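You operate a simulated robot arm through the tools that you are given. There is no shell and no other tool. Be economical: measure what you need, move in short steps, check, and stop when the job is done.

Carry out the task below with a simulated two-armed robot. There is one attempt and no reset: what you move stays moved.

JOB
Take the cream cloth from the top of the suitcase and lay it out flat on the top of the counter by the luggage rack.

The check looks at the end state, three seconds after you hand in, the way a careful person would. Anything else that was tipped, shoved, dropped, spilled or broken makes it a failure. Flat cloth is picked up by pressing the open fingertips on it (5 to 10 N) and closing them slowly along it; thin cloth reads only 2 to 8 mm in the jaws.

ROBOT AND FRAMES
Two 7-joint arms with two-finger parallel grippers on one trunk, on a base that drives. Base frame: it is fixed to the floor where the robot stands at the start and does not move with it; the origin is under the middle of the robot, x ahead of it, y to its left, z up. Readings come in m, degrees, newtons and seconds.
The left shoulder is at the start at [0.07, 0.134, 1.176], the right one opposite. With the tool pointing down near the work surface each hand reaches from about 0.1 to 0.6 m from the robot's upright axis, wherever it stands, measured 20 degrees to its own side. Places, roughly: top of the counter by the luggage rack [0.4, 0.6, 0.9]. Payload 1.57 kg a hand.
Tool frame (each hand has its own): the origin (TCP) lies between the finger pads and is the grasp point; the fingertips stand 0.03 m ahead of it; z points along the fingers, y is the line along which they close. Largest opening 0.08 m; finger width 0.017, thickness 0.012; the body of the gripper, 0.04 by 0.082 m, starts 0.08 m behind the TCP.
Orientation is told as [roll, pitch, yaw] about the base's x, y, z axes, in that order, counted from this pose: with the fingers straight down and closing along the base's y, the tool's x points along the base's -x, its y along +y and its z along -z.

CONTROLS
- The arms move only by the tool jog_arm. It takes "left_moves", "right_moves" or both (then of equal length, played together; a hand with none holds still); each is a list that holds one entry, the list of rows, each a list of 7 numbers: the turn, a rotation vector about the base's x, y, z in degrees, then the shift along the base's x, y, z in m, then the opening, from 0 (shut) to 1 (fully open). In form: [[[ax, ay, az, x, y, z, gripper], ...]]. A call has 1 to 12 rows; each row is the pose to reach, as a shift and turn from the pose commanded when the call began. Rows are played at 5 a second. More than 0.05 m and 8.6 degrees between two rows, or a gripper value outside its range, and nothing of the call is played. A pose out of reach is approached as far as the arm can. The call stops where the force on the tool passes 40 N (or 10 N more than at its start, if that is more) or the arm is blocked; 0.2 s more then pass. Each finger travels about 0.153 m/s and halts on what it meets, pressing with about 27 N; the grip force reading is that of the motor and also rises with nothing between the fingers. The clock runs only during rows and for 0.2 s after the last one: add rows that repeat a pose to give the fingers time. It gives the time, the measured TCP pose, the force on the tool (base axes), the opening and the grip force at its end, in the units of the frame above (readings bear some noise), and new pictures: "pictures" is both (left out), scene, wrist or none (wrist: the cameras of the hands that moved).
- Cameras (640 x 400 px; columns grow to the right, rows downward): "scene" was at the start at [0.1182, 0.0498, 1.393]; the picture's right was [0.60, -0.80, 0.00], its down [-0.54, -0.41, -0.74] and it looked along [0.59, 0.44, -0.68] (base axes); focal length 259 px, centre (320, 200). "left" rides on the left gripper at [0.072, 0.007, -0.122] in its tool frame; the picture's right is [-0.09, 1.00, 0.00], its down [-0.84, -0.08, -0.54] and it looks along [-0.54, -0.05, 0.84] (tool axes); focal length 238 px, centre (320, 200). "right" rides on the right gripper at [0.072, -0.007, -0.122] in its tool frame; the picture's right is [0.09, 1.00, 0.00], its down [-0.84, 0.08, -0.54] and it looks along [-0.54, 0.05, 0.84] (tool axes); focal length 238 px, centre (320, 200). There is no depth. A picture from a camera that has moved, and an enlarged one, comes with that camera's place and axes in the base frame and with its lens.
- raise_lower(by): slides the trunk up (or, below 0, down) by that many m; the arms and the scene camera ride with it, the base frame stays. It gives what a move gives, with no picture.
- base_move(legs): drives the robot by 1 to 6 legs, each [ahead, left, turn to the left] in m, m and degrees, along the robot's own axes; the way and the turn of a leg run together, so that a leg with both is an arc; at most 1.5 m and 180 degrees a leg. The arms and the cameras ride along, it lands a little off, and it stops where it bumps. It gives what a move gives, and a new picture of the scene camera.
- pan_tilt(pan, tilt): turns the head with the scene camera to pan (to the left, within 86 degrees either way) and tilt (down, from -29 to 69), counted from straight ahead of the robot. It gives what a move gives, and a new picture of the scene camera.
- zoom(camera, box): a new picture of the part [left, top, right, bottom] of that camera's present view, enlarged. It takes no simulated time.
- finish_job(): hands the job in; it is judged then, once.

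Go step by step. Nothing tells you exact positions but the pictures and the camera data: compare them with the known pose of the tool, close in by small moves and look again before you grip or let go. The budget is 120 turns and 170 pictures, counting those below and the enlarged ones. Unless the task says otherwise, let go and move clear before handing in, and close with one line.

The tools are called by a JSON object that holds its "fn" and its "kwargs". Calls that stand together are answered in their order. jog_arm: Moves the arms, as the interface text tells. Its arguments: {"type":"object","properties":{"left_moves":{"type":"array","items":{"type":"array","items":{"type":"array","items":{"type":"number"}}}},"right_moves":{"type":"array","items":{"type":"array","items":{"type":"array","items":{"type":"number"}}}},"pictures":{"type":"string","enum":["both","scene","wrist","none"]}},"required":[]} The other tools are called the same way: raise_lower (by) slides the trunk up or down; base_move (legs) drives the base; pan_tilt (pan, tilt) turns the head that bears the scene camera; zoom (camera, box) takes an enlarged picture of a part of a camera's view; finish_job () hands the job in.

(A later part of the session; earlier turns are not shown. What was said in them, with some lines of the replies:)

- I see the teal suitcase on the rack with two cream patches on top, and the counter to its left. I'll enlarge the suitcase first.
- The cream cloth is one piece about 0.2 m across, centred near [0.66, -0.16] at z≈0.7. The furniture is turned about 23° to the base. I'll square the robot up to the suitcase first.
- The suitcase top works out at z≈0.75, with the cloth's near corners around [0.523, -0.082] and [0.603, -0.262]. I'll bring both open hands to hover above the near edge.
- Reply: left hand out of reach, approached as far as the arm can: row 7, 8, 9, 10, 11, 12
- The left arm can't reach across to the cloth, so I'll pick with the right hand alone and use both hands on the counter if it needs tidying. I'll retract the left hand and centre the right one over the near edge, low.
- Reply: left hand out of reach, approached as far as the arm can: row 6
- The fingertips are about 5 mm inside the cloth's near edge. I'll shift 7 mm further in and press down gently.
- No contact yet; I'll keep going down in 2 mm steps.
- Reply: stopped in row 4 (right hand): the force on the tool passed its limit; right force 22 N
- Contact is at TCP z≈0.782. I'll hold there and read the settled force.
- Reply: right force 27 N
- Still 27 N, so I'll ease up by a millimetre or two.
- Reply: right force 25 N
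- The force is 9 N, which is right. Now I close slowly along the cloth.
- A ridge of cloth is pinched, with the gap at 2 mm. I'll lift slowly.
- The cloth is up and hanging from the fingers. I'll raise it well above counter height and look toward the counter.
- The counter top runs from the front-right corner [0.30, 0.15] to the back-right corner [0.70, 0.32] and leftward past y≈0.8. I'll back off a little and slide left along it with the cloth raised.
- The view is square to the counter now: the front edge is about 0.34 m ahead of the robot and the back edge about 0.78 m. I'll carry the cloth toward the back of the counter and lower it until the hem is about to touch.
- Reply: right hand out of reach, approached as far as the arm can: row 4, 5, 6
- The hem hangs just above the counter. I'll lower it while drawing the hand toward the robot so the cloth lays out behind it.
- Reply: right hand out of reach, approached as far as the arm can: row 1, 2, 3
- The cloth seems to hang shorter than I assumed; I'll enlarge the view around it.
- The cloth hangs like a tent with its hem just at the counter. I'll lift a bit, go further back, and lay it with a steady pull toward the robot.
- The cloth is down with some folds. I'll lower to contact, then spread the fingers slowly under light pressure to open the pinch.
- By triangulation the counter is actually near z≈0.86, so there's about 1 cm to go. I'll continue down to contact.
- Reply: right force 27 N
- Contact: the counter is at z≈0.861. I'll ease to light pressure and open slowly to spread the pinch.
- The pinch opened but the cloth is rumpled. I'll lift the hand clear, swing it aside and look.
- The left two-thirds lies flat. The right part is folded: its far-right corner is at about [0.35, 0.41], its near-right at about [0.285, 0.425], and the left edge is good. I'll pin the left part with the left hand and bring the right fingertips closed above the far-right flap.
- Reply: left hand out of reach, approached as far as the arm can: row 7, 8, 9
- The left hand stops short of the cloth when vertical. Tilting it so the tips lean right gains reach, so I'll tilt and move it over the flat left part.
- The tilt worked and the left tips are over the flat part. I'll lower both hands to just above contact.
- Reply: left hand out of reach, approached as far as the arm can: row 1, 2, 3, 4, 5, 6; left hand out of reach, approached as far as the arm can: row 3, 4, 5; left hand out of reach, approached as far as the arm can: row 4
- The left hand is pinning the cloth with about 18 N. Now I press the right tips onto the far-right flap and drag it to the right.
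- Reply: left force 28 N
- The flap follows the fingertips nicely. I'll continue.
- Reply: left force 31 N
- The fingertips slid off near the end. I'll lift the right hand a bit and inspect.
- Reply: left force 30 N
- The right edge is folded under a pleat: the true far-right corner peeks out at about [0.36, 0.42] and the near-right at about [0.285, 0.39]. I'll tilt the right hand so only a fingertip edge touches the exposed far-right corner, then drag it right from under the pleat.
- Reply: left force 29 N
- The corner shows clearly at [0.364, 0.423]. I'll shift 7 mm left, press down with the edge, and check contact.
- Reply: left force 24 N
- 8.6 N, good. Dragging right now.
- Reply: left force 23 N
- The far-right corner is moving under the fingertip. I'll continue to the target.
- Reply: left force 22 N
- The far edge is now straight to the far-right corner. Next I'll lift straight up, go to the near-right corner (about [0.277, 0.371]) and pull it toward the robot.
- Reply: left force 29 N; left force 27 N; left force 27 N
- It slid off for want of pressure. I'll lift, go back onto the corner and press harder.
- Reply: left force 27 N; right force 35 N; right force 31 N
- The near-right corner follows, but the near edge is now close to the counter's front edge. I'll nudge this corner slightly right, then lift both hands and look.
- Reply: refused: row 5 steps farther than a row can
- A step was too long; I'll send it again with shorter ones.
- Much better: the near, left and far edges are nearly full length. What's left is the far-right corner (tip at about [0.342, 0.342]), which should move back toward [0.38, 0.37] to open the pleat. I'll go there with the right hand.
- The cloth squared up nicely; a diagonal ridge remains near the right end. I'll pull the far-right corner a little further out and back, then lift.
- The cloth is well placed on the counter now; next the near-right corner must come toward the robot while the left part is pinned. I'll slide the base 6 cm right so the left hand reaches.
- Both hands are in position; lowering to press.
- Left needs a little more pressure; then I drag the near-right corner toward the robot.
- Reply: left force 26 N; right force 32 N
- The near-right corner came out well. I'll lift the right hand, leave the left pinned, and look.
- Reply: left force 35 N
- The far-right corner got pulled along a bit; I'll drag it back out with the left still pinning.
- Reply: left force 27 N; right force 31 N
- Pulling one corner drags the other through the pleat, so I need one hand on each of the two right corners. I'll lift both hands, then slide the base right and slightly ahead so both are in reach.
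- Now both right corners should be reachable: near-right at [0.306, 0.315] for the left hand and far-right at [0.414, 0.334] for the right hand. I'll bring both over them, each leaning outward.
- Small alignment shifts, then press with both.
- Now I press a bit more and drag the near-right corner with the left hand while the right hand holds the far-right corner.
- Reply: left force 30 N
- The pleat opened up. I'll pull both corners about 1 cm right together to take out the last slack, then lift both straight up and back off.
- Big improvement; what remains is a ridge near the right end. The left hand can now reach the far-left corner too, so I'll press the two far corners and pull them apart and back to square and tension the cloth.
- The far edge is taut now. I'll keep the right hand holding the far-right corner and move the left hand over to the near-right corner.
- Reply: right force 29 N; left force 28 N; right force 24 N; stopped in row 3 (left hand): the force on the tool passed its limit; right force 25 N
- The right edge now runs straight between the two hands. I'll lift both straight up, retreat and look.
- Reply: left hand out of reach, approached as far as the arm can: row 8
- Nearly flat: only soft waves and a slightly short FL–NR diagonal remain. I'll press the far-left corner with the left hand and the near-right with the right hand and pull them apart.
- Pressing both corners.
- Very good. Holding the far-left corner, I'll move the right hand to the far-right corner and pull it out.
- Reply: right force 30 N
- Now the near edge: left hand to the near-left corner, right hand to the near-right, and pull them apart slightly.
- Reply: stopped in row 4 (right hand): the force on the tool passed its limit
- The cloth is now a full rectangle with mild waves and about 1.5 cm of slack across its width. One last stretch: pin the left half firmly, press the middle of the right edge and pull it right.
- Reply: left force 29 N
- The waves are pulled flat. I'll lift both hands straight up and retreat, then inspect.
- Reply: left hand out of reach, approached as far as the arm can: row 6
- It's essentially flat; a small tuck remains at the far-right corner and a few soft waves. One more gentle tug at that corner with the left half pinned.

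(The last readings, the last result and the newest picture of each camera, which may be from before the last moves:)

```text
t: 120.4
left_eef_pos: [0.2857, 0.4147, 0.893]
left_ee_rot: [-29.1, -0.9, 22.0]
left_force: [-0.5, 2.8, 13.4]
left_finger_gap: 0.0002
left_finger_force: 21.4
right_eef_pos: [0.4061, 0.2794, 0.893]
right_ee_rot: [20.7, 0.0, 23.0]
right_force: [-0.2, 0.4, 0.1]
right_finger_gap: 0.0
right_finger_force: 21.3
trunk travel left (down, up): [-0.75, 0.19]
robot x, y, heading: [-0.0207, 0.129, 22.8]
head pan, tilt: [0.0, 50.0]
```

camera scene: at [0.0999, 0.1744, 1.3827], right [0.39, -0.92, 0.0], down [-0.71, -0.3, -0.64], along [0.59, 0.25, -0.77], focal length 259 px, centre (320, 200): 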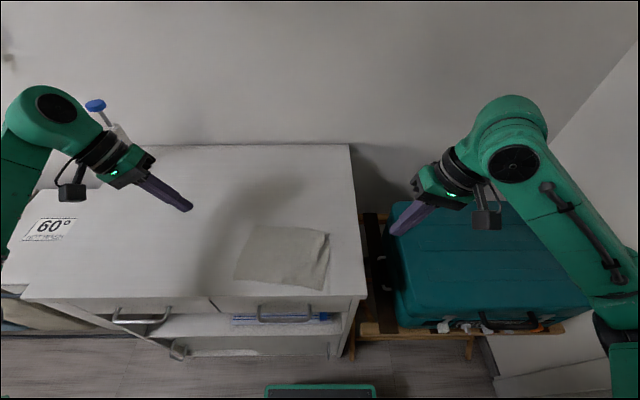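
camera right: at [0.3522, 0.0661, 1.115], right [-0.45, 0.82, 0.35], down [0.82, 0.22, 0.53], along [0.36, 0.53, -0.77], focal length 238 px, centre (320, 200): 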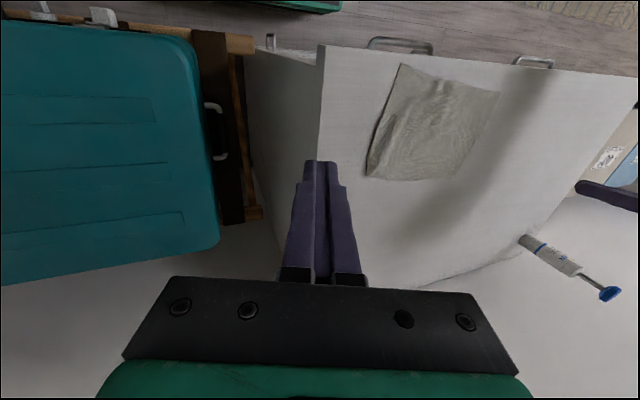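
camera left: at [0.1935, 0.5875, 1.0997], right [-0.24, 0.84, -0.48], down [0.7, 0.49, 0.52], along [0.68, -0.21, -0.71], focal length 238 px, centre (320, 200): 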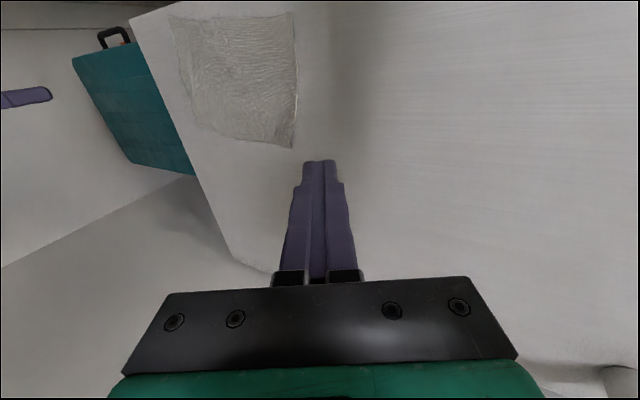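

{"fn": "jog_arm", "kwargs": {"right_moves": [[[0, 0, 0, 0, 0, -0.0015, 0], [0, 0, 0, 0, 0, -0.002, 0], [0, 0, 0, 0.004, -0.003, -0.002, 0], [0, 0, 0, 0.008, -0.007, -0.002, 0], [0, 0, 0, 0.011, -0.012, -0.002, 0]]], "pictures": "none"}}

{"fn": "zoom", "kwargs": {"camera": "scene", "box": [190, 200, 350, 300]}}

```text
t: 121.6
left_eef_pos: [0.2847, 0.4122, 0.8917]
left_ee_rot: [-29.0, -0.9, 21.9]
left_force: [2.6, -0.5, 15.1]
left_finger_gap: 0.0002
left_finger_force: 21.0
right_eef_pos: [0.4156, 0.2667, 0.8922]
right_ee_rot: [20.9, -0.2, 23.1]
right_force: [-1.8, 4.1, 19.7]
right_finger_gap: 0.0
right_finger_force: 20.6
trunk travel left (down, up): [-0.75, 0.19]
robot x, y, heading: [-0.0199, 0.1279, 22.8]
head pan, tilt: [0.0, 50.0]
```

```text
4.00 times, centred on (270, 250) of scene
camera zoom: at [0.0946, 0.1731, 1.3834], right [0.39, -0.92, 0.0], down [-0.7, -0.3, -0.65], along [0.59, 0.25, -0.76], focal length 1036 px, centre (520, 0)
```

zoom: 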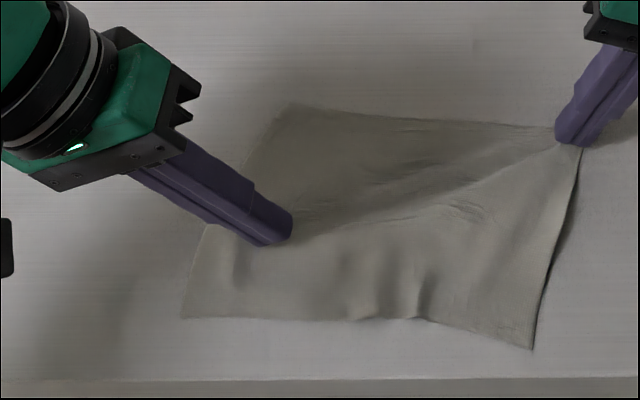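

{"fn": "jog_arm", "kwargs": {"right_moves": [[[0, 0, 0, 0, 0, 0.02, 0], [0, 0, 0, -0.005, -0.005, 0.055, 0], [0, 0, 0, -0.045, -0.015, 0.055, 0], [0, 0, 0, -0.085, -0.018, 0.055, 0], [0, 0, 0, -0.115, -0.014, 0.055, 0], [0, 0, 0, -0.12, -0.013, 0.03, 0], [0, 0, 0, -0.12, -0.013, 0.01, 0], [0, 0, 0, -0.12, -0.013, 0.003, 0], [0, 0, 0, -0.12, -0.013, 0, 0], [0, 0, 0, -0.12, -0.013, -0.001, 0]]], "pictures": "wrist"}}

```text
t: 123.8
left_eef_pos: [0.2846, 0.4129, 0.8913]
left_ee_rot: [-29.0, -1.0, 21.9]
left_force: [2.4, 2.0, 17.5]
left_finger_gap: 0.0
left_finger_force: 20.7
right_eef_pos: [0.2957, 0.2506, 0.8925]
right_ee_rot: [21.1, -0.5, 23.1]
right_force: [1.5, -3.5, 29.9]
right_finger_gap: 0.0001
right_finger_force: 20.8
trunk travel left (down, up): [-0.75, 0.19]
robot x, y, heading: [-0.0173, 0.1239, 22.9]
head pan, tilt: [0.0, 50.0]
camera right: at [0.2492, 0.1764, 1.0032], right [-0.45, 0.82, 0.36], down [0.81, 0.21, 0.54], along [0.37, 0.53, -0.76], focal length 238 px, centre (320, 200)
```

right: 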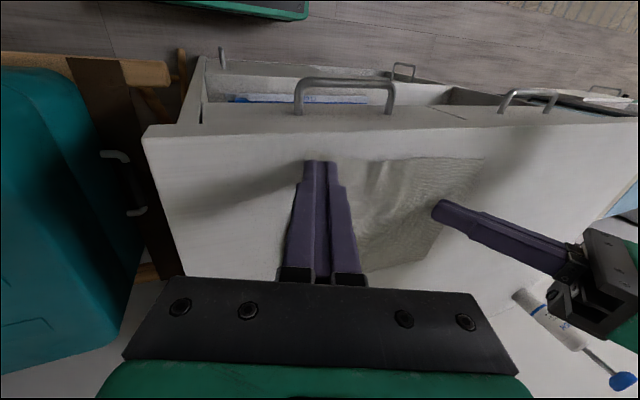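

Now a short pull to the right along the near edge, then both hands up.

{"fn": "jog_arm", "kwargs": {"left_moves": [[[0, 0, 0, 0, 0, 0, 0], [0, 0, 0, 0, 0, 0, 0], [0, 0, 0, 0, 0, 0, 0], [0, 0, 0, 0, 0, 0, 0], [0, 0, 0, 0, 0, 0.01, 0], [0, 0, 0, 0, 0, 0.04, 0], [0, 0, 0, 0, 0.03, 0.08, 0], [0, 0, 0, 0, 0.07, 0.1, 0], [0, 0, 0, 0, 0.11, 0.11, 0]]], "right_moves": [[[0, 0, 0, 0, 0, 0.0012, 0], [0, 0, 0, 0.0025, -0.005, 0.0012, 0], [0, 0, 0, 0.005, -0.01, 0.0012, 0], [0, 0, 0, 0.007, -0.014, 0.0012, 0], [0, 0, 0, 0.007, -0.014, 0.012, 0], [0, 0, 0, 0.007, -0.014, 0.045, 0], [0, 0, 0, 0.02, -0.04, 0.08, 0], [0, 0, 0, 0.05, -0.07, 0.1, 0], [0, 0, 0, 0.08, -0.1, 0.11, 0]]], "pictures": "none"}}

{"fn": "zoom", "kwargs": {"camera": "scene", "box": [190, 200, 350, 300]}}

```text
t: 125.8
left_eef_pos: [0.2845, 0.5253, 0.998]
left_ee_rot: [-28.9, -0.8, 22.0]
left_force: [-0.4, -1.1, -0.5]
left_finger_gap: 0.0001
left_finger_force: 21.1
right_eef_pos: [0.3788, 0.1499, 0.9969]
right_ee_rot: [20.7, 0.2, 23.1]
right_force: [0.2, -0.6, -0.8]
right_finger_gap: 0.0
right_finger_force: 21.6
trunk travel left (down, up): [-0.75, 0.19]
robot x, y, heading: [-0.0223, 0.1238, 22.9]
head pan, tilt: [0.0, 50.0]
```

```text
4.00 times, centred on (270, 250) of scene
camera zoom: at [0.0992, 0.1743, 1.3827], right [0.39, -0.92, 0.0], down [-0.71, -0.3, -0.64], along [0.59, 0.25, -0.77], focal length 1036 px, centre (520, 0)
```

zoom: 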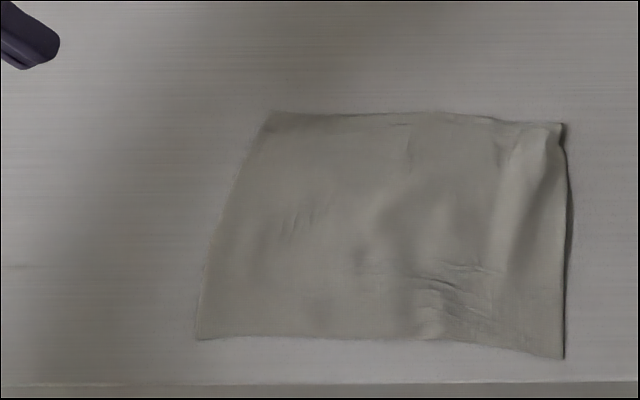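

The cloth lies as a full rectangle with all four corners out, wholly on the counter and with only faint creases. The hands are clear, and the suitcase, rack and bottle are undisturbed, so I'm handing in.

{"fn": "finish_job", "kwargs": {}}

```text
The job is handed in.
```

The cream cloth is off the suitcase and spread flat on the counter by the luggage rack. A few faint creases remain, and its near-right corner is roughly 1 cm from the counter's front edge.
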